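You operate a simulated robot arm through the tools that you are given. There is no shell and no other tool. Be economical: measure what you need, move in short steps, check, and stop when the job is done.

Carry out the task below with a simulated robot arm. There is one attempt and no reset: what you move stays moved.

## Task
Pack the one-bar green key block in the grey pack box.
Fine: the orange-label dry pack from the chamber spares drawer goes in too; shut the drawer, snap the lid on and push the box back to where its lid lay.
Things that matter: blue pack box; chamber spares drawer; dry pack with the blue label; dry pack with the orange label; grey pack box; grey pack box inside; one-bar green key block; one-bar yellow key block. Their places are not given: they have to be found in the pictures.

It is judged by the outcome, as a careful person would: the job done as asked, and still so three seconds after it is handed in. It fails if anything else is knocked over, pushed out of place, dropped, spilled or broken. Lids that push on must go on centred and level and be pressed home; caps that screw on are set level and turned clockwise until they are tight.

## Robot
A 6-joint arm with a two-finger parallel gripper, fixed in place. Base frame: the origin is at the foot of the arm, x ahead of it, y to its left, z up. Readings come in mm, degrees, newtons and seconds.
With the tool pointing down near the work surface it reaches from about 100 to 560 mm from the base axis. Its first joint turns from -166.0 to 166.0 degrees. Payload 4.1 kg.
Tool frame: the origin (TCP) lies between the finger pads and is the grasp point; the fingertips stand 23 mm ahead of it; z points along the fingers, y is the line along which they close. The gripper opens to 94 mm. The fingers are 38 mm wide and 10 mm thick; the gripper's body (54 by 96 mm) begins 39 mm behind the TCP.
Orientation is that of the tool frame in the base frame, as a unit quaternion [x, y, z, w]. With the fingers straight down and closing along the base's y, the tool's x points along the base's -x, its y along +y and its z along -z.

## Interface
- The arm moves only by the tool jog_arm. Its argument "deltas" is a list of rows, each an object (a shift or turn left out is 0, a gripper value left out holds the last) with "grip": the opening in per cent of the stroke, from 0 (shut) to 100 (fully open); "delta_pos": the shift along the tool's x, y, z in units of 40 mm (1.0 is 40 mm), a list of three; "turn": the turn, a rotation vector about the tool's x, y, z in units of 8 degrees (1.0 is 8 degrees), a list of three. In form: [{"grip": grip, "delta_pos": [x, y, z], "turn": [rx, ry, rz]}, ...]. A call has 1 to 8 rows; each row shifts and turns the commanded pose from where the row before left it, along the tool's axes as they then stand. A call with a number of a shift or a turn outside -1 to 1 is refused whole. A row lasts 0.2 s, in which the tool goes at most 50 mm and 8.6 degrees; a call with a longer step from one row to the next is refused whole, and so is a gripper value outside its range. A pose out of reach is approached as far as the arm can. The call stops where the force on the tool passes 70 N (or 10 N more than at its start, if that is more) or the arm is blocked; 0.2 s more then pass. The fingers move at their own pace (about 45 mm/s each) and stop on an object; they squeeze with about 29 N. The grip force told is the motor's: it shows also when the fingers shut on nothing. Time passes only in rows, and 0.2 s behind the last, so rows that do not move let the fingers close. The reply holds the time, the measured pose of the TCP, the force on the tool along the base axes, the opening and the grip force, in the units named above and with some noise, with the torque about the TCP (base axes, N m) and any sound that the robot's microphone picked up, and new pictures: "pictures" is both (left out), scene, wrist or none.
- Cameras (640 x 400 px; columns grow to the right, rows downward): "scene" is fixed at [51, 500.1, 1527]; the picture's right is [-0.48, -0.88, 0.00], its down [-0.73, 0.41, -0.55] and it looks along [0.48, -0.26, -0.84] (base axes); focal length 266 px, centre (320, 200). "wrist" rides on the gripper at [86, 16, -74] in the tool frame; the picture's right is [-0.18, 0.98, 0.00], its down [-0.58, -0.11, -0.81] and it looks along [-0.79, -0.15, 0.59] (tool axes); focal length 243 px, centre (320, 200).
- slide_trunk(by): slides the trunk up (or, below 0, down) by that many mm; the arm rides with it, the base frame stays. It gives what a move gives, with no picture.
- locate(camera, pixels): for up to 12 pixels [column, row] of the newest picture of that camera ("zoom" is the newest enlarged one), the place [x, y, z] in the base frame of the surface seen there, good to about 2 mm. The clock stands still meanwhile.
- enlarge(camera, box): a new picture of the part [left, top, right, bottom] of that camera's present view, enlarged. The clock stands still meanwhile.
- job_done(): hands the job in; it is judged then, once.

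Go step by step. Measure first, check grasps and placings, and put right what went wrong. The budget is 80 turns and 200 pictures, counting those below and the enlarged ones. Unless the task says otherwise, let go and move clear before handing in, and close with one line.

The tools are called as a command line: name --argument value ..., lists and objects as JSON in quotes. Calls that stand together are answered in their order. jog_arm: Moves the arm, as the interface text tells. Its arguments: {"type":"object","properties":{"deltas":{"type":"array"},"pictures":{"type":"string","enum":["both","scene","wrist","none"]}},"required":["deltas"]} The other tools are called the same way: slide_trunk (by) slides the trunk up or down; locate (camera, pixels) gives the place of the surface under pixels of a picture; enlarge (camera, box) takes an enlarged picture of a part of a camera's view; job_done () hands the job in.

At the start:

```text
t: 0.0
tcp_pos: [281.3, 96.2, 1143.3]
tcp_rot: [0.0, 1.0, 0.0, -0.001]
wrist_force: [-0.4, 0.3, 0.2]
torque: [0.01, -0.03, 0.0]
finger_gap: 93.8
gripper_force: 0.1
trunk travel left (down, up): [-425.0, 165.0]
```

scene: 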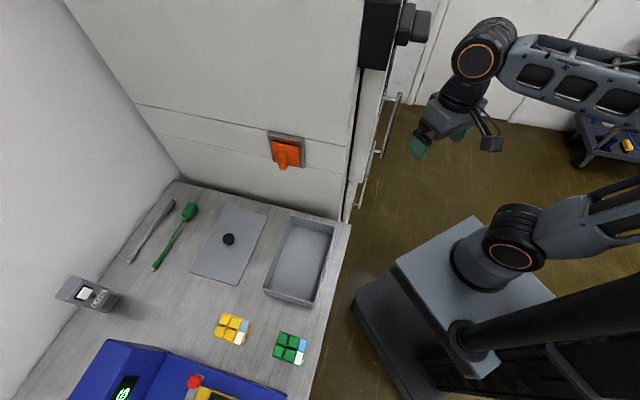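
wrist: 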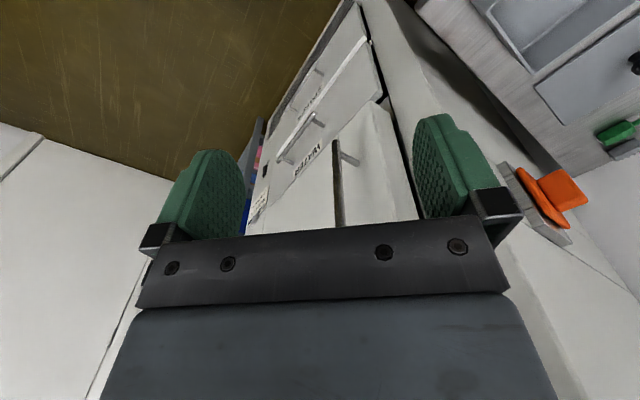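

The scene picture shows a grey open box (around 300,260), its lid (230,245), a yellow key block (232,328) and a green one (290,348), and drawers to the right. I'll enlarge and locate these.

enlarge --camera "scene" --box '[180, 180, 360, 380]'

enlarge --camera "scene" --box '[320, 0, 480, 220]'

enlarge --camera "wrist" --box '[200, 0, 640, 250]'

locate --camera "scene" --pixels '[[290, 340], [228, 239], [268, 210], [191, 275], [242, 287], [290, 217], [333, 228], [309, 304], [264, 292], [300, 250], [290, 150], [340, 250]]'

locate --camera "wrist" --pixels '[[337, 150], [350, 160], [300, 140], [320, 70], [380, 120], [308, 170], [265, 190], [400, 200], [285, 160], [315, 120], [365, 10], [375, 80]]'

```text
2.00 times, centred on (270, 280) of scene
```

zoom: 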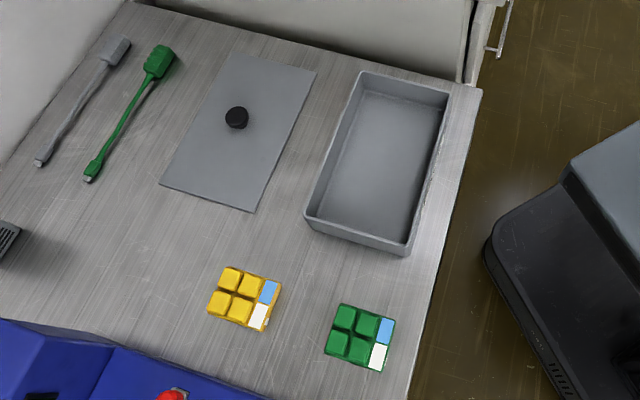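

```text
1.82 times, centred on (400, 110) of scene
```

zoom: 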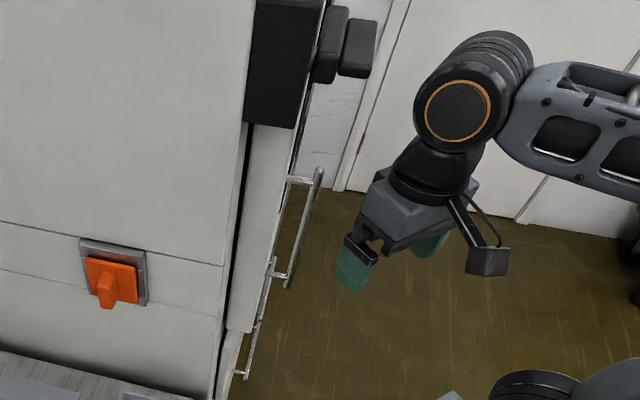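

```text
1.45 times, centred on (420, 125) of wrist
```

zoom: 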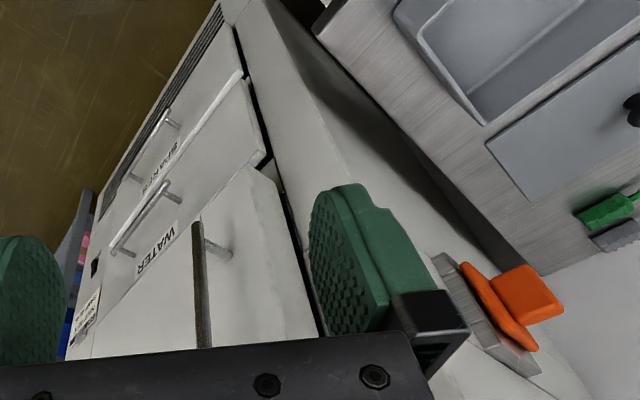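

```text
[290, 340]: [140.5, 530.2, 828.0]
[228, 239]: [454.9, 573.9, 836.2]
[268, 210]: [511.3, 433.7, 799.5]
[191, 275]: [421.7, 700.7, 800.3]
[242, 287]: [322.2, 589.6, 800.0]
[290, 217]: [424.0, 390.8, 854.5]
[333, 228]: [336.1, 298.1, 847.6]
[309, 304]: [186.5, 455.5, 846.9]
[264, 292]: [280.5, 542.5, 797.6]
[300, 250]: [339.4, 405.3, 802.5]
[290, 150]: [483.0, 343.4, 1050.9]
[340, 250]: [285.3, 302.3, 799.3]
```

```text
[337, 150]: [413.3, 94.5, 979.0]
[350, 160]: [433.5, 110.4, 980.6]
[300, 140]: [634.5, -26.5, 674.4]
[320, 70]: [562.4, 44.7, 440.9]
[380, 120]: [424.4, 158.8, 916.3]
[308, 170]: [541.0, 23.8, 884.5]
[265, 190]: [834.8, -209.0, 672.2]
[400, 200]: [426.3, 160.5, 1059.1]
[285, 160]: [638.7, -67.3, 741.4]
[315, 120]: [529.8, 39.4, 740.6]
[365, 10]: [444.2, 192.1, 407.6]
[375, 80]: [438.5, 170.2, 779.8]
```

The bench top is at z≈799, and the chamber's front with two labelled drawers runs at about 45°. I'll zoom in to read the labels and the fine detail.

enlarge --camera "wrist" --box '[240, 20, 400, 220]'

enlarge --camera "scene" --box '[330, 80, 430, 220]'

enlarge --camera "scene" --box '[0, 260, 320, 400]'

enlarge --camera "scene" --box '[560, 80, 640, 180]'

```text
2.00 times, centred on (320, 120) of wrist
```

zoom: 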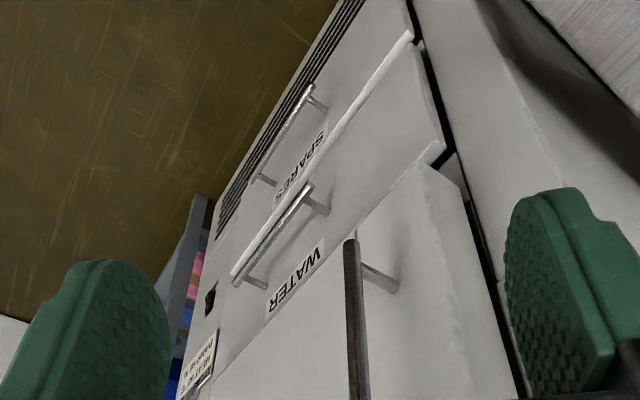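

```text
2.86 times, centred on (380, 150) of scene
```

zoom: 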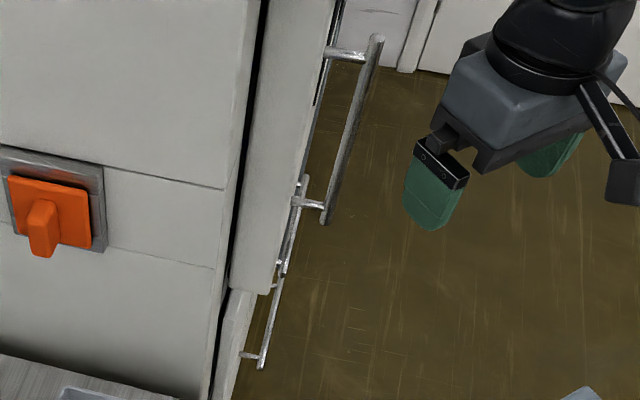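

```text
2.00 times, centred on (160, 330) of scene
```

zoom: 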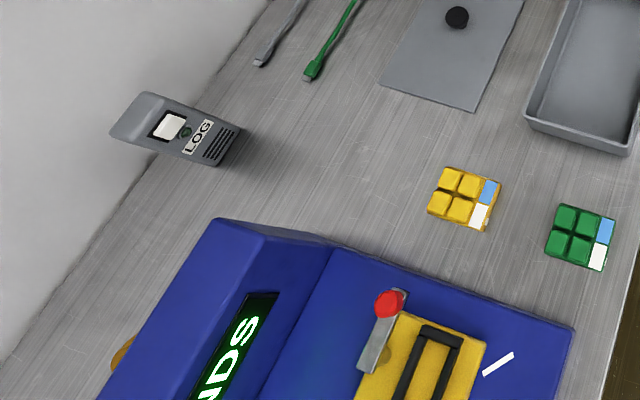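

```text
4.00 times, centred on (600, 130) of scene
```

zoom: 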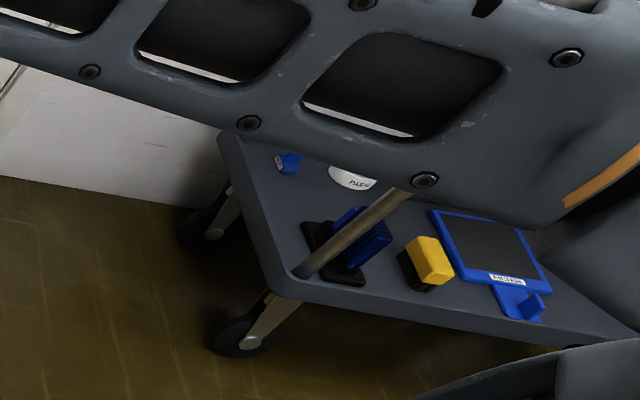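

The lower drawer is labelled SPARES, with its handle from about wrist (315,65) to (287,111); WATER is above it. I'll locate the handle and front surfaces.

enlarge --camera "wrist" --box '[260, 20, 380, 130]'

locate --camera "wrist" --pixels '[[314, 63], [301, 87], [290, 105], [323, 72], [296, 111], [325, 95], [310, 140], [340, 65], [366, 40], [335, 20], [380, 98], [300, 125]]'

locate --camera "scene" --pixels '[[361, 208], [365, 188], [368, 175], [374, 155], [382, 151], [395, 96], [350, 200], [347, 210], [365, 150], [345, 222], [362, 180], [420, 220]]'

```text
3.64 times, centred on (320, 75) of wrist
```

zoom: 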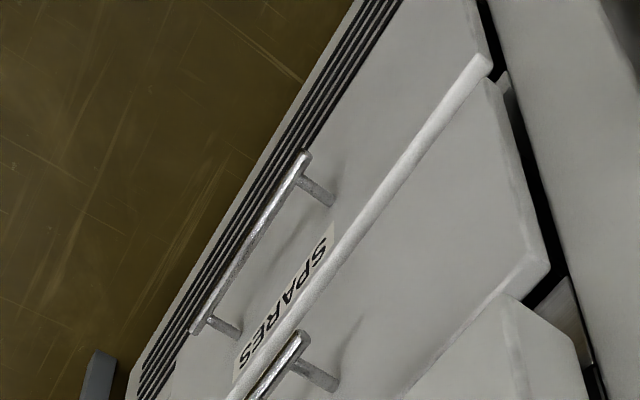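

```text
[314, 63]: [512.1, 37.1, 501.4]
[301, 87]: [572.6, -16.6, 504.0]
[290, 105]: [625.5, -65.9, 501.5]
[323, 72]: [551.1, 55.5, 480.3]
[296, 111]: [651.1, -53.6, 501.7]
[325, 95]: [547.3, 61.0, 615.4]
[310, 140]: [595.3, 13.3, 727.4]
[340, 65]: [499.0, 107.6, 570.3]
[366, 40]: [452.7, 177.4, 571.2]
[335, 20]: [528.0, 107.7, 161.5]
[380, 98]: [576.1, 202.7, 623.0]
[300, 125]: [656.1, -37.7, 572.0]
```

```text
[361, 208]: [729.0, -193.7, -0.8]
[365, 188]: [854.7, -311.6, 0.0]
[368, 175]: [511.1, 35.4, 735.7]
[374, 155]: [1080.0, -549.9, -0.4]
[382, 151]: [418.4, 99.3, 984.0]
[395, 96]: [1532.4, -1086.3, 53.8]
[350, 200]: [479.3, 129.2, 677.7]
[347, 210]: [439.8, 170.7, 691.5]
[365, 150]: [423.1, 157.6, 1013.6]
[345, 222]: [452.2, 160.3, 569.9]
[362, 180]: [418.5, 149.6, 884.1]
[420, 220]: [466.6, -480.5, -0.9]
```

The SPARES handle bar lies at z≈502 from (512,37) to (625,-66), 40 mm off its front, running at about -42°. I'll lower the trunk so the arm can reach it horizontally.

slide_trunk --by -425

```text
refused: -425 is not a number from -400 to 400
```

slide_trunk --by -400

```text
t: 3.8
tcp_pos: [281.1, 96.9, 743.5]
tcp_rot: [-0.001, 1.0, -0.001, 0.001]
wrist_force: [0.4, 0.5, -0.3]
torque: [0.01, 0.03, 0.0]
finger_gap: 94.1
gripper_force: 0.0
trunk travel left (down, up): [-25.0, 565.0]
```

Readings are fine. I'll move out to about (430,-67) with the tool down, then begin yawing.

jog_arm --deltas '[{"delta_pos": [-0.745, -0.82, 0]}, {"delta_pos": [-0.745, -0.82, 0]}, {"delta_pos": [-0.745, -0.82, 0]}, {"delta_pos": [-0.745, -0.82, 0]}, {"delta_pos": [-0.745, -0.82, 0]}, {"turn": [0, 0, 1]}, {"turn": [0, 0, 1]}, {"turn": [0, 0, 1]}]' --pictures "none"

jog_arm --deltas '[{"turn": [0, 0, 1]}, {"turn": [0, 0, 1]}, {"turn": [0, 0, 0.28]}, {"turn": [-1, 0, 0]}, {"turn": [-1, 0, 0]}, {"turn": [-1, 0, 0]}, {"turn": [-1, 0, 0]}]'

```text
t: 5.6
tcp_pos: [430.8, -66.7, 742.8]
tcp_rot: [0.209, 0.978, 0.0, 0.0]
wrist_force: [-0.1, -0.2, 0.1]
torque: [0.01, 0.02, -0.05]
finger_gap: 93.8
gripper_force: 0.1
trunk travel left (down, up): [-25.0, 565.0]
```

```text
t: 7.2
tcp_pos: [430.7, -67.8, 743.5]
tcp_rot: [0.346, 0.896, 0.258, 0.1]
wrist_force: [0.2, 0.4, -0.1]
torque: [0.0, -0.03, 0.0]
finger_gap: 94.1
gripper_force: 0.1
trunk travel left (down, up): [-25.0, 565.0]
```

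scene: 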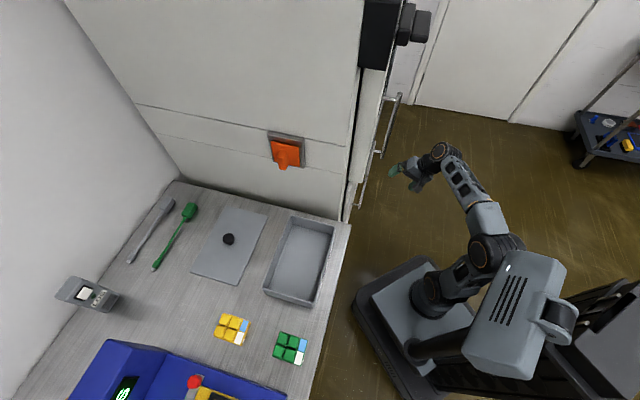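
wrist: 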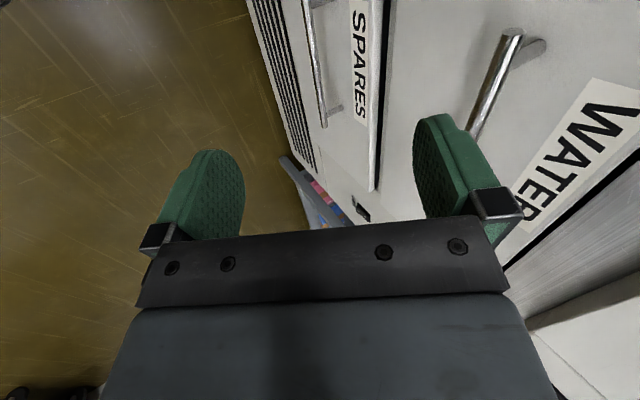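

The tilt goes the right way. Finish the tilt (58° more), then descend.

jog_arm --deltas '[{"turn": [-1, 0, 0]}, {"turn": [-1, 0, 0]}, {"turn": [-1, 0, 0]}, {"turn": [-1, 0, 0]}, {"turn": [-1, 0, 0]}, {"turn": [-1, 0, 0]}, {"turn": [-1, 0, 0]}, {"turn": [-0.25, 0, 0]}]' --pictures "none"

jog_arm --deltas '[{"delta_pos": [0, -1, 0]}, {"delta_pos": [0, -1, 0]}, {"delta_pos": [0, -1, 0]}, {"delta_pos": [0, -1, 0]}, {"delta_pos": [0, -1, 0]}, {"delta_pos": [0, -1, 0]}]'

```text
t: 9.0
tcp_pos: [429.5, -67.4, 743.2]
tcp_rot: [0.255, 0.659, 0.66, 0.255]
wrist_force: [-0.1, -1.1, 0.3]
torque: [0.04, -0.02, -0.01]
finger_gap: 93.9
gripper_force: 0.0
trunk travel left (down, up): [-25.0, 565.0]
```

```text
t: 10.4
tcp_pos: [429.3, -66.9, 503.8]
tcp_rot: [0.255, 0.66, 0.659, 0.256]
wrist_force: [1.6, 0.4, 0.6]
torque: [-0.01, 0.03, -0.01]
finger_gap: 93.9
gripper_force: 0.0
trunk travel left (down, up): [-25.0, 565.0]
```

scene: 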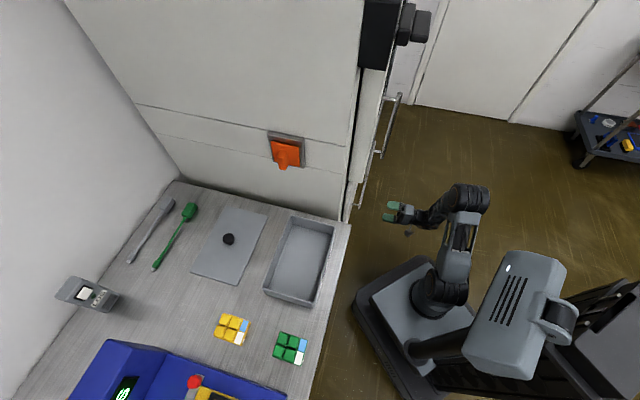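
wrist: 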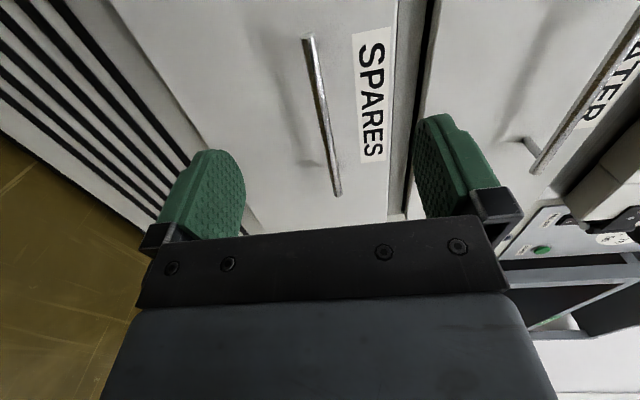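

Now the handle bar is clear between the fingers, (309,40) to (337,193). I'll re-locate it from close up.

locate --camera "wrist" --pixels '[[308, 42], [315, 80], [322, 120], [330, 160], [337, 190], [290, 120], [280, 60], [415, 60], [450, 60], [545, 150], [405, 205], [350, 100]]'

```text
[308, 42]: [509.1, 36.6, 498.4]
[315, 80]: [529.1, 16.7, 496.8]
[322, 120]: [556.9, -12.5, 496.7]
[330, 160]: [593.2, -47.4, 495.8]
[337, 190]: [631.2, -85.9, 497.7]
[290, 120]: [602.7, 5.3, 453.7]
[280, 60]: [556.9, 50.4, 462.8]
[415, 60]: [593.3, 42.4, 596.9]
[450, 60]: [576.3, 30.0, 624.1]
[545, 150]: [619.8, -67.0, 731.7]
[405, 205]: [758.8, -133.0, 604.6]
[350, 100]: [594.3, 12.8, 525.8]
```

The bar is at 45° exactly, at z≈497, with (544,1,497) a good grip point. I'll yaw -2.75°, line up, go in and look before closing.

jog_arm --deltas '[{"turn": [0, -0.34, 0], "delta_pos": [0, -0.17, 0]}, {"delta_pos": [-0.83, 0, 0]}, {"delta_pos": [0, 0, 0.9]}, {"delta_pos": [0, 0, 0.9]}, {"delta_pos": [0, 0, 0.8]}, {"delta_pos": [0, 0, 0.62]}]'

```text
t: 11.8
tcp_pos: [545.7, -0.8, 494.8]
tcp_rot: [0.271, 0.653, 0.654, 0.27]
wrist_force: [0.5, 0.0, 0.8]
torque: [-0.02, 0.01, 0.03]
finger_gap: 93.9
gripper_force: 0.0
trunk travel left (down, up): [-25.0, 565.0]
```

scene: 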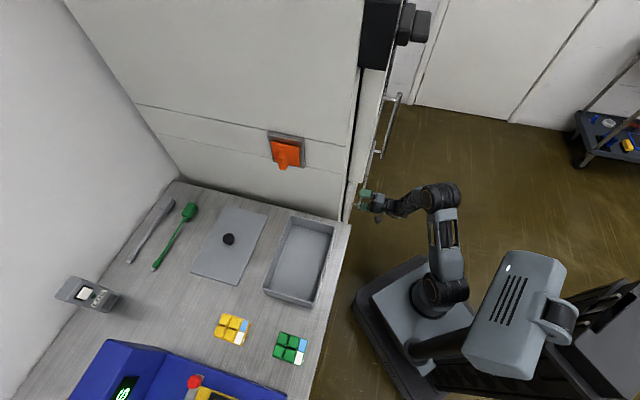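
wrist: 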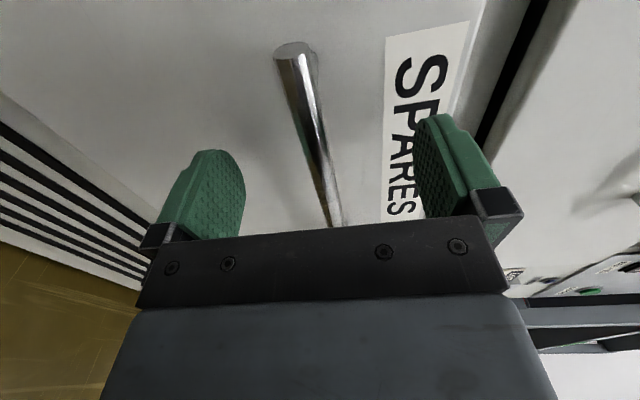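

The bar lies between the fingers; close on it.

jog_arm --deltas '[{"grip": 0}, {"grip": 0}, {"grip": 0}, {"grip": 0}, {"grip": 0}, {"grip": 0}]' --pictures "wrist"

```text
t: 13.2
tcp_pos: [545.4, -0.5, 495.2]
tcp_rot: [0.27, 0.653, 0.654, 0.271]
wrist_force: [0.6, 1.8, 10.5]
torque: [0.9, 0.78, 0.29]
finger_gap: 11.3
gripper_force: 45.3
trunk travel left (down, up): [-25.0, 565.0]
```

wrist: 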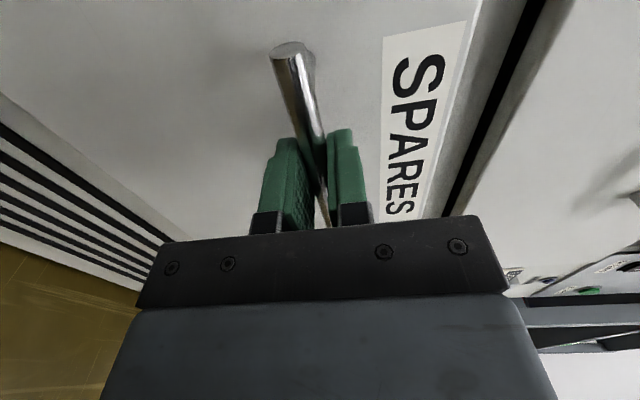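

The bar is held (gap 11.3 mm). Pull straight out.

jog_arm --deltas '[{"delta_pos": [0, 0.03, -0.3]}, {"delta_pos": [0, 0, -0.5]}, {"delta_pos": [0, 0, -0.6]}, {"delta_pos": [0, 0, -0.6]}, {"delta_pos": [0, 0, -0.6]}, {"delta_pos": [0, 0, -0.6]}, {"delta_pos": [0, 0, -0.6]}, {"delta_pos": [0, 0, -0.3]}]'

```text
t: 15.0
tcp_pos: [429.0, -116.2, 496.6]
tcp_rot: [0.272, 0.652, 0.653, 0.271]
wrist_force: [18.5, -17.4, -4.5]
torque: [0.59, 0.68, -0.28]
finger_gap: 11.2
gripper_force: 45.2
trunk travel left (down, up): [-25.0, 565.0]
```

scene: 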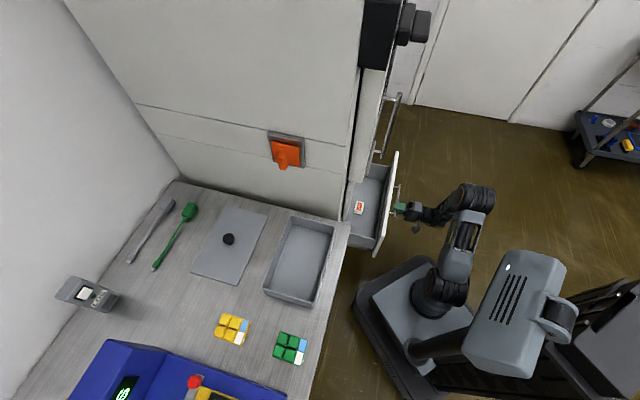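
wrist: 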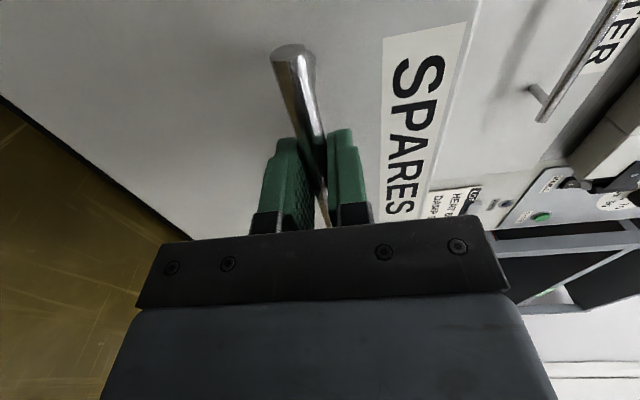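

The drawer is 164 mm open, and an orange-label pack shows at scene (358,207). Zoom in.

enlarge --camera "scene" --box '[330, 140, 430, 260]'

locate --camera "scene" --pixels '[[358, 207], [355, 204], [363, 203], [353, 213], [362, 213], [365, 225], [372, 235], [380, 190], [396, 165], [385, 230], [350, 240], [375, 175]]'

```text
3.33 times, centred on (380, 200) of scene
```

zoom: 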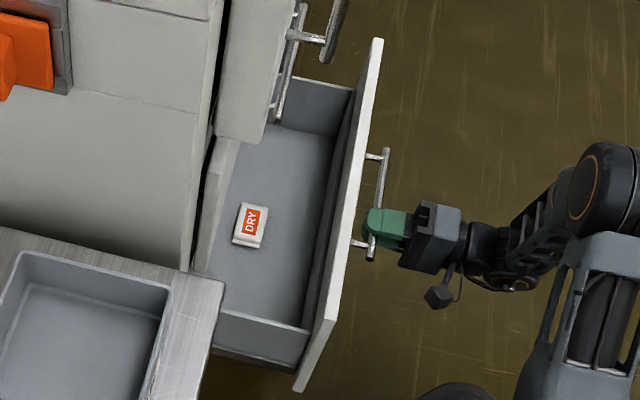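

```text
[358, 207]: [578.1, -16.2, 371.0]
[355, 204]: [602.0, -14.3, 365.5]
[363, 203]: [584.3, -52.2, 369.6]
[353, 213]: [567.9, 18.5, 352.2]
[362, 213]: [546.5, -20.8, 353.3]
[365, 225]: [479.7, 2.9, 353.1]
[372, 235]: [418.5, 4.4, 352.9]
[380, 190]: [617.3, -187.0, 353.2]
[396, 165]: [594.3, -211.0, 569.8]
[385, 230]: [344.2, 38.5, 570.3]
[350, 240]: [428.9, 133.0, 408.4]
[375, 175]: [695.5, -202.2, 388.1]
```

The drawer floor is at z=353 and the pack sits close to the cabinet face under the WATER handle. I'll pull the drawer out further for clearance.

jog_arm --deltas '[{"delta_pos": [0, 0, -0.4]}, {"delta_pos": [0, 0, -0.4]}, {"delta_pos": [0, 0, -0.4]}, {"delta_pos": [0, 0, -0.4]}, {"delta_pos": [0, 0, -0.4]}, {"delta_pos": [0, 0, -0.4]}, {"delta_pos": [0, 0, -0.4]}]'

```text
t: 16.6
tcp_pos: [349.9, -194.7, 496.7]
tcp_rot: [0.271, 0.654, 0.652, 0.271]
wrist_force: [8.6, -7.9, -17.5]
torque: [-1.38, -1.16, 0.46]
finger_gap: 11.4
gripper_force: 45.5
trunk travel left (down, up): [-25.0, 565.0]
```

scene: 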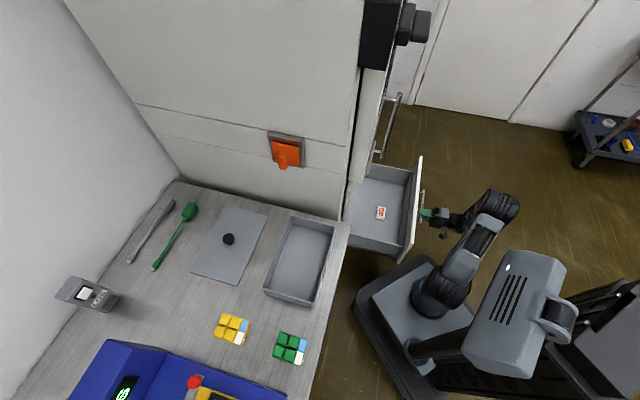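
wrist: 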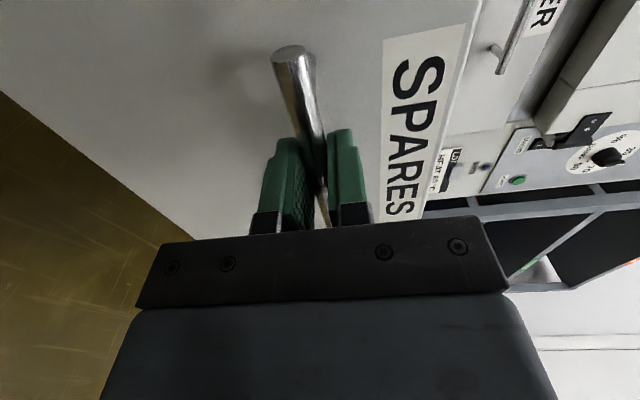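

It opened to 276 mm. I'll locate the pack, then let go and back off.

enlarge --camera "scene" --box '[330, 150, 430, 260]'

jog_arm --deltas '[{"grip": 40}, {"grip": 40}, {"grip": 40}, {"delta_pos": [0, 0, -0.5]}, {"delta_pos": [0, 0, -0.8]}, {"delta_pos": [0, 0, -0.5]}]' --pictures "scene"

locate --camera "scene" --pixels '[[380, 212], [379, 207], [386, 208], [375, 217], [383, 219], [360, 230], [395, 230], [412, 210], [420, 160], [405, 255], [365, 200], [390, 185]]'

```text
3.64 times, centred on (380, 205) of scene
```

zoom: 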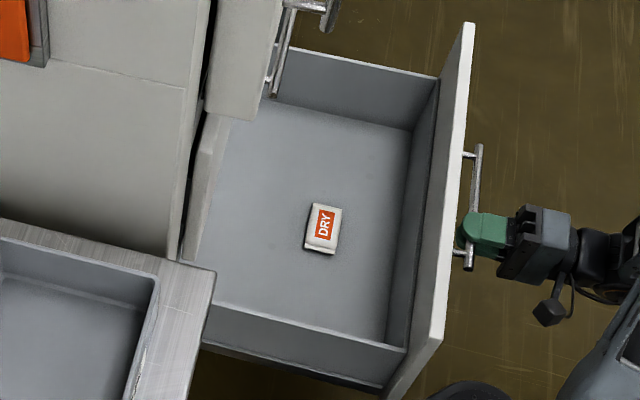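

```text
t: 18.0
tcp_pos: [298.4, -248.7, 496.1]
tcp_rot: [0.27, 0.654, 0.653, 0.269]
wrist_force: [0.3, 0.1, 0.2]
torque: [-0.02, 0.0, -0.01]
finger_gap: 37.6
gripper_force: 0.0
trunk travel left (down, up): [-25.0, 565.0]
```

scene: 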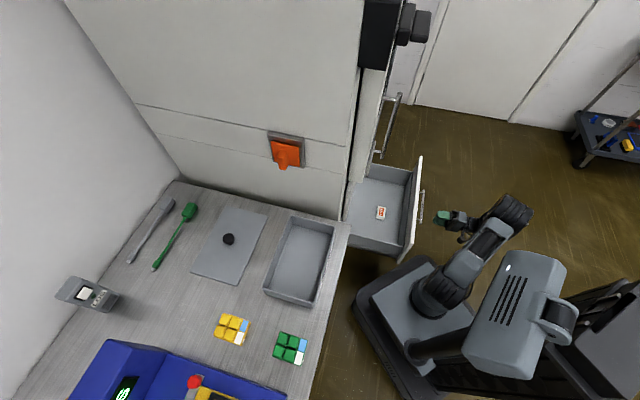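

```text
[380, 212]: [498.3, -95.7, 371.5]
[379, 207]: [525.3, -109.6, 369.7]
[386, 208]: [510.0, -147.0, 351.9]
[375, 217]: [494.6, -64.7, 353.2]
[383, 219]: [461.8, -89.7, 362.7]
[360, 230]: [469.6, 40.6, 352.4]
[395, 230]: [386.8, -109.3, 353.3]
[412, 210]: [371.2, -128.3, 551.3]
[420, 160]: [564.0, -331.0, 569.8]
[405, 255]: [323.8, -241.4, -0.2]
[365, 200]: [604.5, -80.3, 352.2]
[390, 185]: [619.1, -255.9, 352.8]
```

The pack is centred near (498,-95), about 40 mm across the (0.7,0.7) direction and 60+ mm long, with its top at z≈371. I'll rise, tilt the tool back down, and move over it.

jog_arm --deltas '[{"delta_pos": [0, 1, -0.5]}, {"delta_pos": [0, 1, 0]}, {"delta_pos": [0, 1, 0]}, {"delta_pos": [0, 1, 0]}, {"delta_pos": [0, 1, 0]}, {"turn": [1, 0, 0]}, {"turn": [1, 0, 0]}, {"turn": [1, 0, 0]}]' --pictures "none"

jog_arm --deltas '[{"turn": [1, 0, 0]}, {"turn": [1, 0, 0]}, {"turn": [1, 0, 0]}, {"turn": [1, 0, 0]}, {"turn": [1, 0, 0]}, {"turn": [1, 0, 0]}, {"turn": [1, 0, 0]}, {"turn": [1, 0, 0]}]' --pictures "scene"

```text
t: 19.8
tcp_pos: [283.4, -259.8, 698.2]
tcp_rot: [0.321, 0.776, 0.502, 0.208]
wrist_force: [-0.4, -0.1, -1.0]
torque: [0.01, 0.0, 0.04]
finger_gap: 37.6
gripper_force: 0.1
trunk travel left (down, up): [-25.0, 565.0]
```

```text
t: 21.6
tcp_pos: [286.0, -261.7, 696.9]
tcp_rot: [0.383, 0.924, 0.014, 0.006]
wrist_force: [0.4, -0.1, 0.8]
torque: [0.0, 0.01, -0.02]
finger_gap: 37.6
gripper_force: 0.1
trunk travel left (down, up): [-25.0, 565.0]
```

scene: 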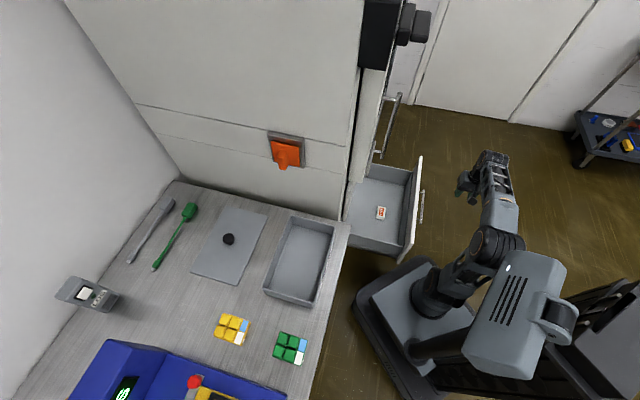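

Now shift over the pack at z≈697.

jog_arm --deltas '[{"turn": [0.22, 0, 0], "grip": 80}, {"delta_pos": [-0.1, 0.96, 0]}, {"delta_pos": [-0.1, 0.96, 0]}, {"delta_pos": [-0.1, 0.96, 0]}, {"delta_pos": [-0.1, 0.96, 0]}, {"delta_pos": [-0.1, 0.96, 0]}, {"delta_pos": [-0.2, 0.96, 0]}, {"delta_pos": [-0.1, 0.96, 0]}]'

```text
t: 23.4
tcp_pos: [497.0, -91.9, 696.3]
tcp_rot: [0.383, 0.924, 0.003, 0.001]
wrist_force: [-0.4, 0.0, -0.5]
torque: [-0.02, 0.0, 0.04]
finger_gap: 75.2
gripper_force: 0.1
trunk travel left (down, up): [-25.0, 565.0]
```

scene: 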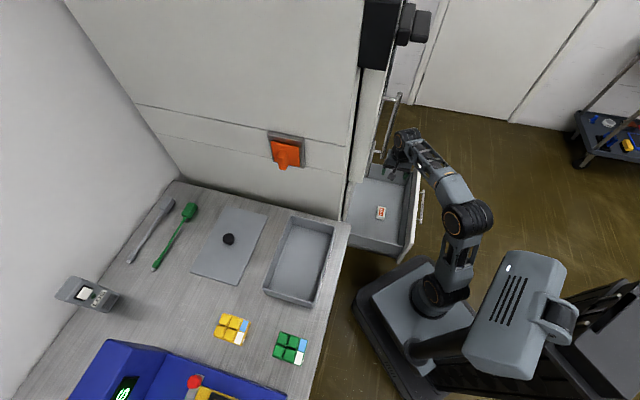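
wrist: 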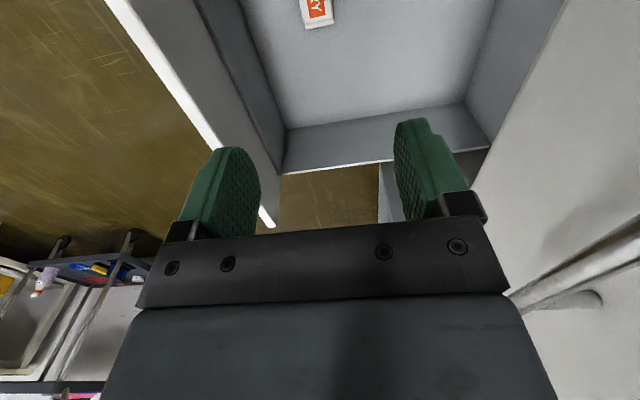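

The pack is at the top (318,12) of the wrist view. Descend partway and look again.

jog_arm --deltas '[{"delta_pos": [0, 0, 1]}, {"delta_pos": [0, 0, 1]}, {"delta_pos": [0, 0, 1]}, {"delta_pos": [0, 0, 1]}, {"delta_pos": [0, 0, 0.7]}]'

enlarge --camera "wrist" --box '[240, 0, 400, 100]'

```text
t: 24.6
tcp_pos: [496.9, -91.4, 512.0]
tcp_rot: [0.383, 0.924, 0.002, 0.0]
wrist_force: [-0.2, 0.0, 0.0]
torque: [0.01, -0.03, 0.01]
finger_gap: 75.0
gripper_force: 0.0
trunk travel left (down, up): [-25.0, 565.0]
```

scene: 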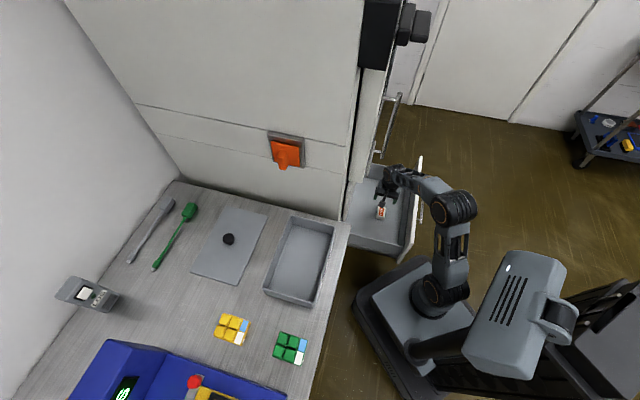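
wrist: 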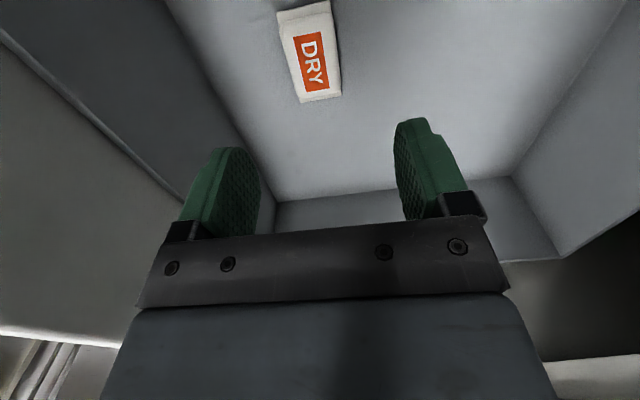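

```text
4.00 times, centred on (320, 50) of wrist
```

zoom: 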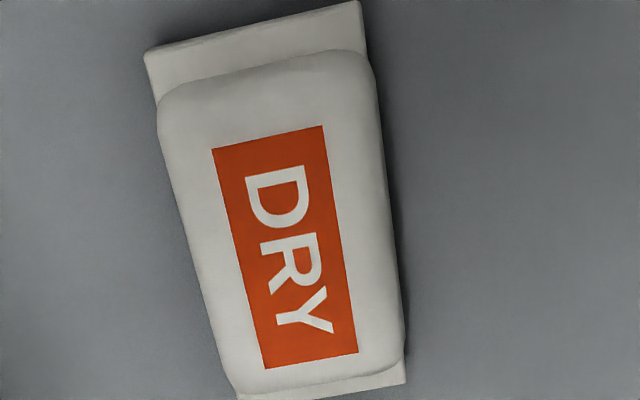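

The orange DRY pack is clear. Measure its corners from the zoom.

locate --camera "zoom" --pixels '[[148, 55], [355, 5], [404, 375], [245, 392], [200, 235], [388, 210], [285, 250], [268, 140], [312, 360], [250, 75], [230, 380]]'

```text
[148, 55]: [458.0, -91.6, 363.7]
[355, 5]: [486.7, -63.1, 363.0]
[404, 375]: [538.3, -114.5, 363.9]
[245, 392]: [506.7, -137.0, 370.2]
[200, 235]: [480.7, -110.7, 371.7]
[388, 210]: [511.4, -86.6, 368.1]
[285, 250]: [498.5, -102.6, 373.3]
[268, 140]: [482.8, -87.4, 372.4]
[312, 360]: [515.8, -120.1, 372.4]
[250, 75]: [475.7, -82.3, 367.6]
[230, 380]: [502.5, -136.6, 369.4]
```

Pack centre is (498,-103), aligned with the tool; floor 353. Centre and descend to fingertip ≈356.

jog_arm --deltas '[{"delta_pos": [-0.225, -0.185, 0]}, {"delta_pos": [0, 0, 0.9]}, {"delta_pos": [0, 0, 0.9]}, {"delta_pos": [0, 0, 0.8]}, {"delta_pos": [0, 0, 0.5]}, {"delta_pos": [0, 0, 0.2]}]'

```text
t: 26.0
tcp_pos: [498.2, -105.8, 378.9]
tcp_rot: [0.382, 0.924, 0.002, 0.0]
wrist_force: [-0.7, 0.0, -0.1]
torque: [0.04, -0.01, -0.04]
finger_gap: 75.2
gripper_force: 0.0
trunk travel left (down, up): [-25.0, 565.0]
```

scene: 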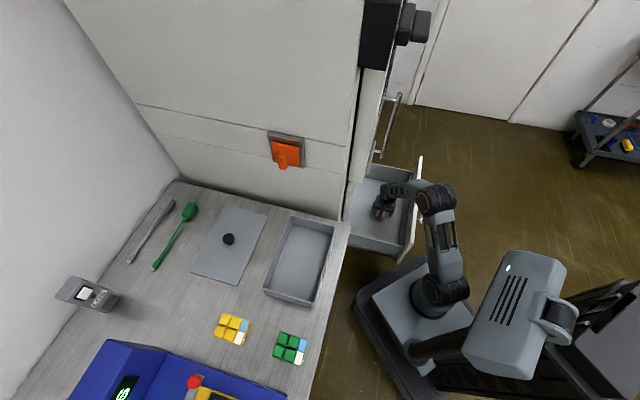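
wrist: 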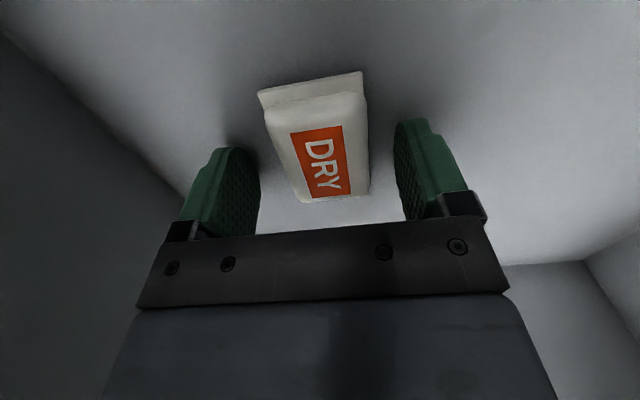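

The fingers straddle the pack. Close and check.

jog_arm --deltas '[{"grip": 0}, {"grip": 0}, {"grip": 0}, {"grip": 0}, {"grip": 0}]' --pictures "wrist"

```text
t: 27.2
tcp_pos: [497.7, -106.1, 377.9]
tcp_rot: [0.383, 0.924, 0.002, 0.001]
wrist_force: [0.3, 0.4, -0.4]
torque: [0.01, -0.01, 0.0]
finger_gap: 42.4
gripper_force: 28.7
trunk travel left (down, up): [-25.0, 565.0]
```

wrist: 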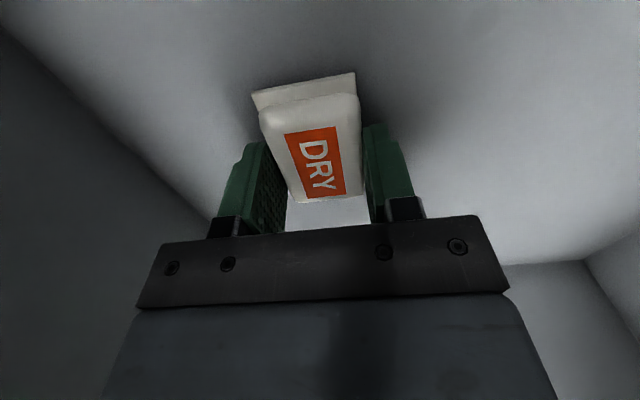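

Pack held (42 mm gap). Lift straight up out of the drawer.

jog_arm --deltas '[{"delta_pos": [0, 0, -0.6]}, {"delta_pos": [0, 0, -1]}, {"delta_pos": [0, 0, -1]}, {"delta_pos": [0, 0, -1]}, {"delta_pos": [0, 0, -1]}, {"delta_pos": [0, 0, -1]}, {"delta_pos": [0, 0, -1]}, {"delta_pos": [0, 0, -1]}]'

enlarge --camera "scene" --box '[330, 120, 490, 320]'

locate --camera "scene" --pixels '[[430, 290], [455, 210], [467, 217], [450, 290], [440, 250], [510, 320]]'

```text
t: 29.0
tcp_pos: [498.3, -101.6, 685.4]
tcp_rot: [0.383, 0.924, 0.002, 0.0]
wrist_force: [-0.5, -0.2, -0.5]
torque: [0.01, 0.02, 0.0]
finger_gap: 42.7
gripper_force: 28.9
trunk travel left (down, up): [-25.0, 565.0]
```

scene: 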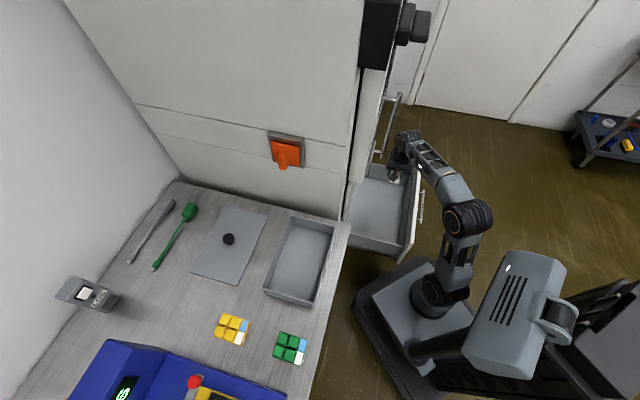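
wrist: 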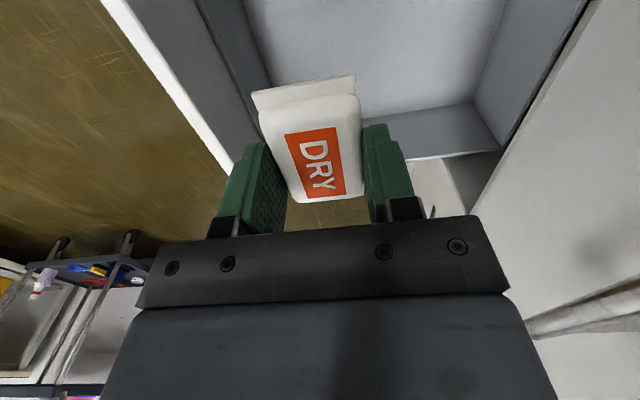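

```text
2.00 times, centred on (410, 220) of scene
```

zoom: 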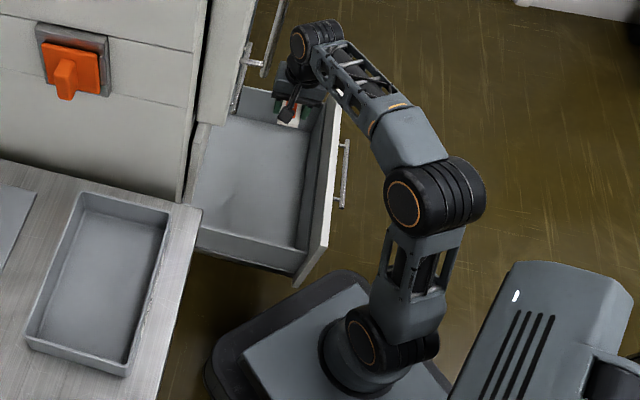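

```text
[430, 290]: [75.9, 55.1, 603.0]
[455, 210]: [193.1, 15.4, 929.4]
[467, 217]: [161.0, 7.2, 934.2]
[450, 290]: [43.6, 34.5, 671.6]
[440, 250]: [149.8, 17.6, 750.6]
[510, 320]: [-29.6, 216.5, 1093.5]
```

Pack is securely held at z 685. Back away from the chamber, then raise the trunk for bench work.

jog_arm --deltas '[{"delta_pos": [0, -1, 0]}, {"delta_pos": [0, -1, 0]}, {"delta_pos": [0, -1, 0]}, {"delta_pos": [0, -1, 0]}, {"delta_pos": [0, -1, 0]}, {"delta_pos": [0, -1, 0]}]' --pictures "none"

slide_trunk --by 400

```text
t: 30.4
tcp_pos: [326.8, -275.7, 680.3]
tcp_rot: [0.382, 0.924, 0.002, 0.0]
wrist_force: [-0.5, 0.8, -0.6]
torque: [-0.04, 0.03, -0.01]
finger_gap: 42.7
gripper_force: 28.8
trunk travel left (down, up): [-25.0, 565.0]
```

```text
t: 34.3
tcp_pos: [326.4, -275.7, 1080.8]
tcp_rot: [0.383, 0.924, 0.0, 0.0]
wrist_force: [-0.4, 0.7, 0.3]
torque: [-0.02, -0.01, -0.01]
finger_gap: 42.8
gripper_force: 29.2
trunk travel left (down, up): [-425.0, 165.0]
```

Now yaw the tool by +90° (world), then swing via (230,-40) toward the box.

jog_arm --deltas '[{"turn": [0, 0, -1]}, {"turn": [0, 0, -1]}, {"turn": [0, 0, -1]}, {"turn": [0, 0, -1]}, {"turn": [0, 0, -1]}, {"turn": [0, 0, -1]}, {"turn": [0, 0, -1]}, {"turn": [0, 0, -1]}]' --pictures "none"

jog_arm --deltas '[{"turn": [0, 0, -1]}, {"turn": [0, 0, -1]}, {"turn": [0, 0, -1]}, {"turn": [0, 0, -0.25]}]' --pictures "none"

jog_arm --deltas '[{"delta_pos": [-0.41, 0.98, 0]}, {"delta_pos": [-0.41, 0.98, 0]}, {"delta_pos": [-0.41, 0.98, 0]}, {"delta_pos": [-0.41, 0.98, 0]}, {"delta_pos": [-0.41, 0.98, 0]}, {"delta_pos": [-0.41, 0.98, 0]}]' --pictures "none"

```text
t: 36.1
tcp_pos: [327.2, -275.2, 1080.7]
tcp_rot: [-0.167, 0.986, 0.001, 0.002]
wrist_force: [-0.6, -0.2, -0.1]
torque: [0.02, 0.03, 0.01]
finger_gap: 42.7
gripper_force: 28.9
trunk travel left (down, up): [-425.0, 165.0]
```

```text
t: 37.1
tcp_pos: [326.8, -274.7, 1081.0]
tcp_rot: [-0.384, 0.923, 0.001, 0.002]
wrist_force: [-0.1, -0.3, -0.3]
torque: [0.02, 0.0, -0.04]
finger_gap: 43.0
gripper_force: 29.2
trunk travel left (down, up): [-425.0, 165.0]
```

```text
t: 38.5
tcp_pos: [230.9, -45.3, 1077.6]
tcp_rot: [-0.37, 0.929, 0.018, -0.022]
wrist_force: [-0.8, 0.0, -0.6]
torque: [-0.01, -0.01, -0.01]
finger_gap: 42.9
gripper_force: 28.9
trunk travel left (down, up): [-425.0, 165.0]
```

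jog_arm --deltas '[{"delta_pos": [-0.72, 0.72, 0]}, {"delta_pos": [-0.72, 0.72, 0]}, {"delta_pos": [-0.72, 0.72, 0]}, {"delta_pos": [-0.72, 0.72, 0]}, {"delta_pos": [-0.72, 0.72, 0]}, {"delta_pos": [-0.72, 0.72, 0]}]' --pictures "none"

jog_arm --deltas '[{"delta_pos": [-0.9, 0.2, 0.2]}, {"delta_pos": [-0.9, 0.2, 0.2]}, {"delta_pos": [-0.9, 0.2, 0.2]}, {"delta_pos": [-0.9, 0.2, 0.2]}, {"delta_pos": [0, 0, 0]}]'

```text
t: 38.9
tcp_pos: [227.2, -43.3, 1063.9]
tcp_rot: [-0.244, 0.969, 0.022, -0.037]
wrist_force: [0.3, 0.9, -0.1]
torque: [-0.03, 0.05, 0.02]
finger_gap: 42.7
gripper_force: 29.1
trunk travel left (down, up): [-425.0, 165.0]
stopped in row 2: the arm was blocked; the commanded pose is now the measured one
```

```text
t: 40.1
tcp_pos: [337.7, 52.2, 1031.4]
tcp_rot: [-0.244, 0.969, 0.017, -0.029]
wrist_force: [0.5, -0.5, 0.1]
torque: [0.05, 0.01, -0.02]
finger_gap: 42.7
gripper_force: 28.8
trunk travel left (down, up): [-425.0, 165.0]
```

scene: 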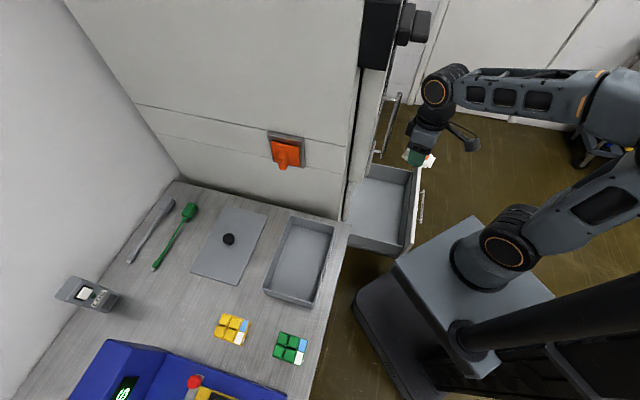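
wrist: 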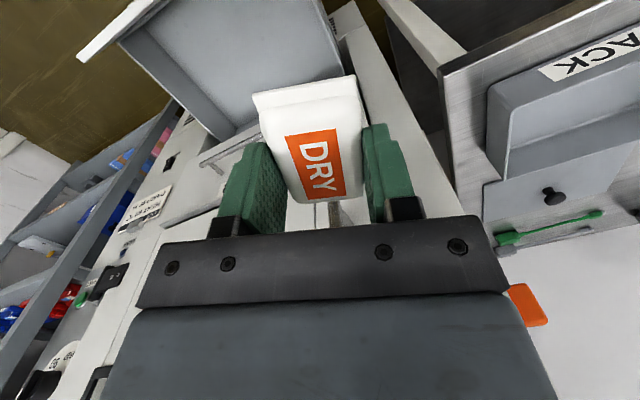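

The arm was blocked at r≈235 (too close to the base, with some yaw lag), though the pack is still held. I'll take a wider arc via (290,150) and (250,250), keeping r > 320.

jog_arm --deltas '[{"delta_pos": [-0.03, 0.91, 0]}, {"delta_pos": [-0.03, 0.91, 0]}, {"delta_pos": [-0.03, 0.91, 0]}, {"delta_pos": [-0.1, 0.9, 0], "turn": [0, 0, -0.3]}, {"delta_pos": [-0.1, 0.9, 0], "turn": [0, 0, -0.3]}, {"delta_pos": [-0.1, 0.9, 0], "turn": [0, 0, -0.3]}]' --pictures "scene"

```text
t: 41.5
tcp_pos: [245.1, 250.9, 1039.9]
tcp_rot: [-0.304, 0.952, 0.02, -0.028]
wrist_force: [-0.2, 0.5, -0.8]
torque: [0.0, 0.02, -0.01]
finger_gap: 42.7
gripper_force: 29.0
trunk travel left (down, up): [-425.0, 165.0]
```

scene: 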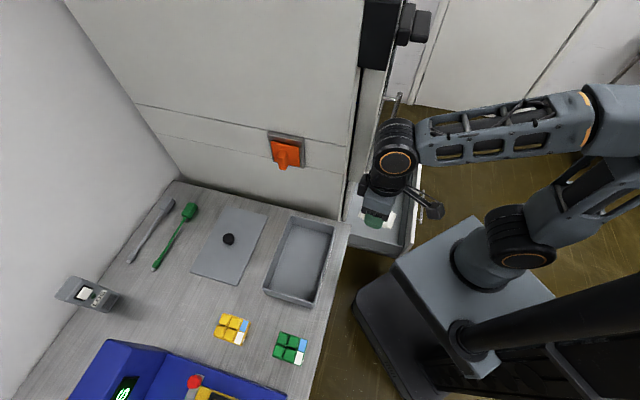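

Good, swing succeeded. I'll correct the small tilt and yaw error, then move over the near-wall half of the box.

jog_arm --deltas '[{"turn": [0.21, -0.13, -0.6]}, {"turn": [0.21, -0.13, -0.6]}, {"delta_pos": [-1, 0.16, 0.4]}, {"delta_pos": [-1, 0.16, 0.4]}, {"delta_pos": [-1, 0.16, 0.4]}, {"delta_pos": [-1, 0.16, 0.4]}, {}]'

```text
t: 43.1
tcp_pos: [338.0, 383.8, 973.8]
tcp_rot: [-0.383, 0.924, 0.0, -0.001]
wrist_force: [0.4, -0.1, -0.3]
torque: [0.01, 0.01, 0.0]
finger_gap: 42.7
gripper_force: 28.9
trunk travel left (down, up): [-425.0, 165.0]
```

scene: 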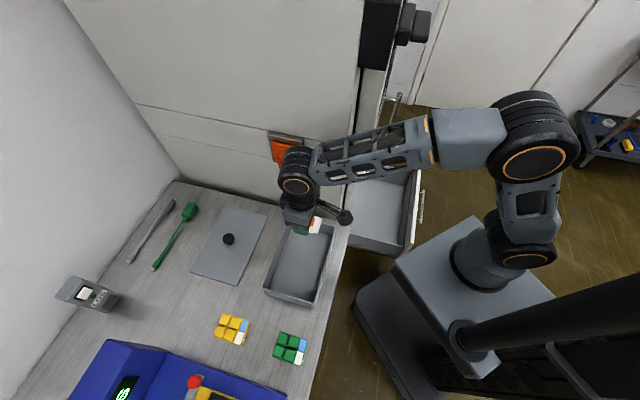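
wrist: 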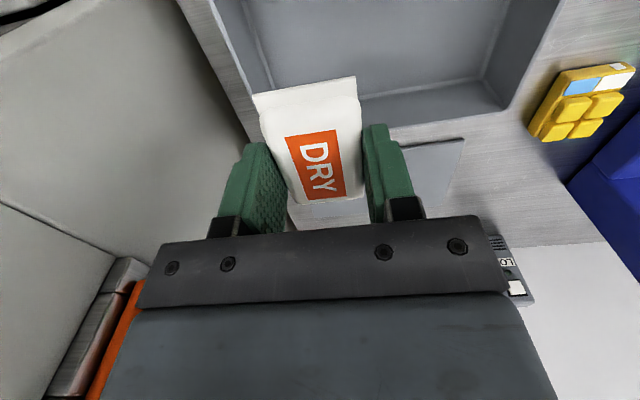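

Now over the box. I'll measure rim and floor with the wrist camera before descending; the orange switch is at the lower left, to be kept clear of.

locate --camera "wrist" --pixels '[[225, 40], [250, 30], [400, 30], [495, 80], [510, 105], [420, 125], [545, 40], [440, 60], [240, 60], [125, 320], [90, 150], [60, 380]]'

enlarge --camera "scene" --box '[240, 140, 360, 310]'

```text
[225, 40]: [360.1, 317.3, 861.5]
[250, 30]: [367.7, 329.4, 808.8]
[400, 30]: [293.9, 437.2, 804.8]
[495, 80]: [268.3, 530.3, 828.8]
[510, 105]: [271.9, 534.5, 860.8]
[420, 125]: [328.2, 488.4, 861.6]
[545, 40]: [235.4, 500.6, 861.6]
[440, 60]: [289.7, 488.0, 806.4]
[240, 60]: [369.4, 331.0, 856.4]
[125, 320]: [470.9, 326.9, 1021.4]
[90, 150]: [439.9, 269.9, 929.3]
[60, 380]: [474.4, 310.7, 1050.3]
```

```text
2.35 times, centred on (300, 225) of scene
```

zoom: 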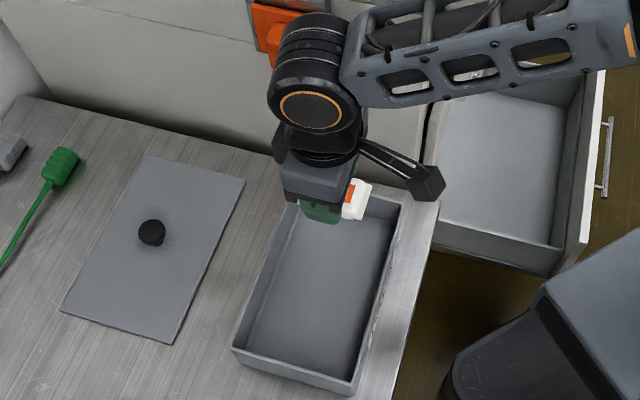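

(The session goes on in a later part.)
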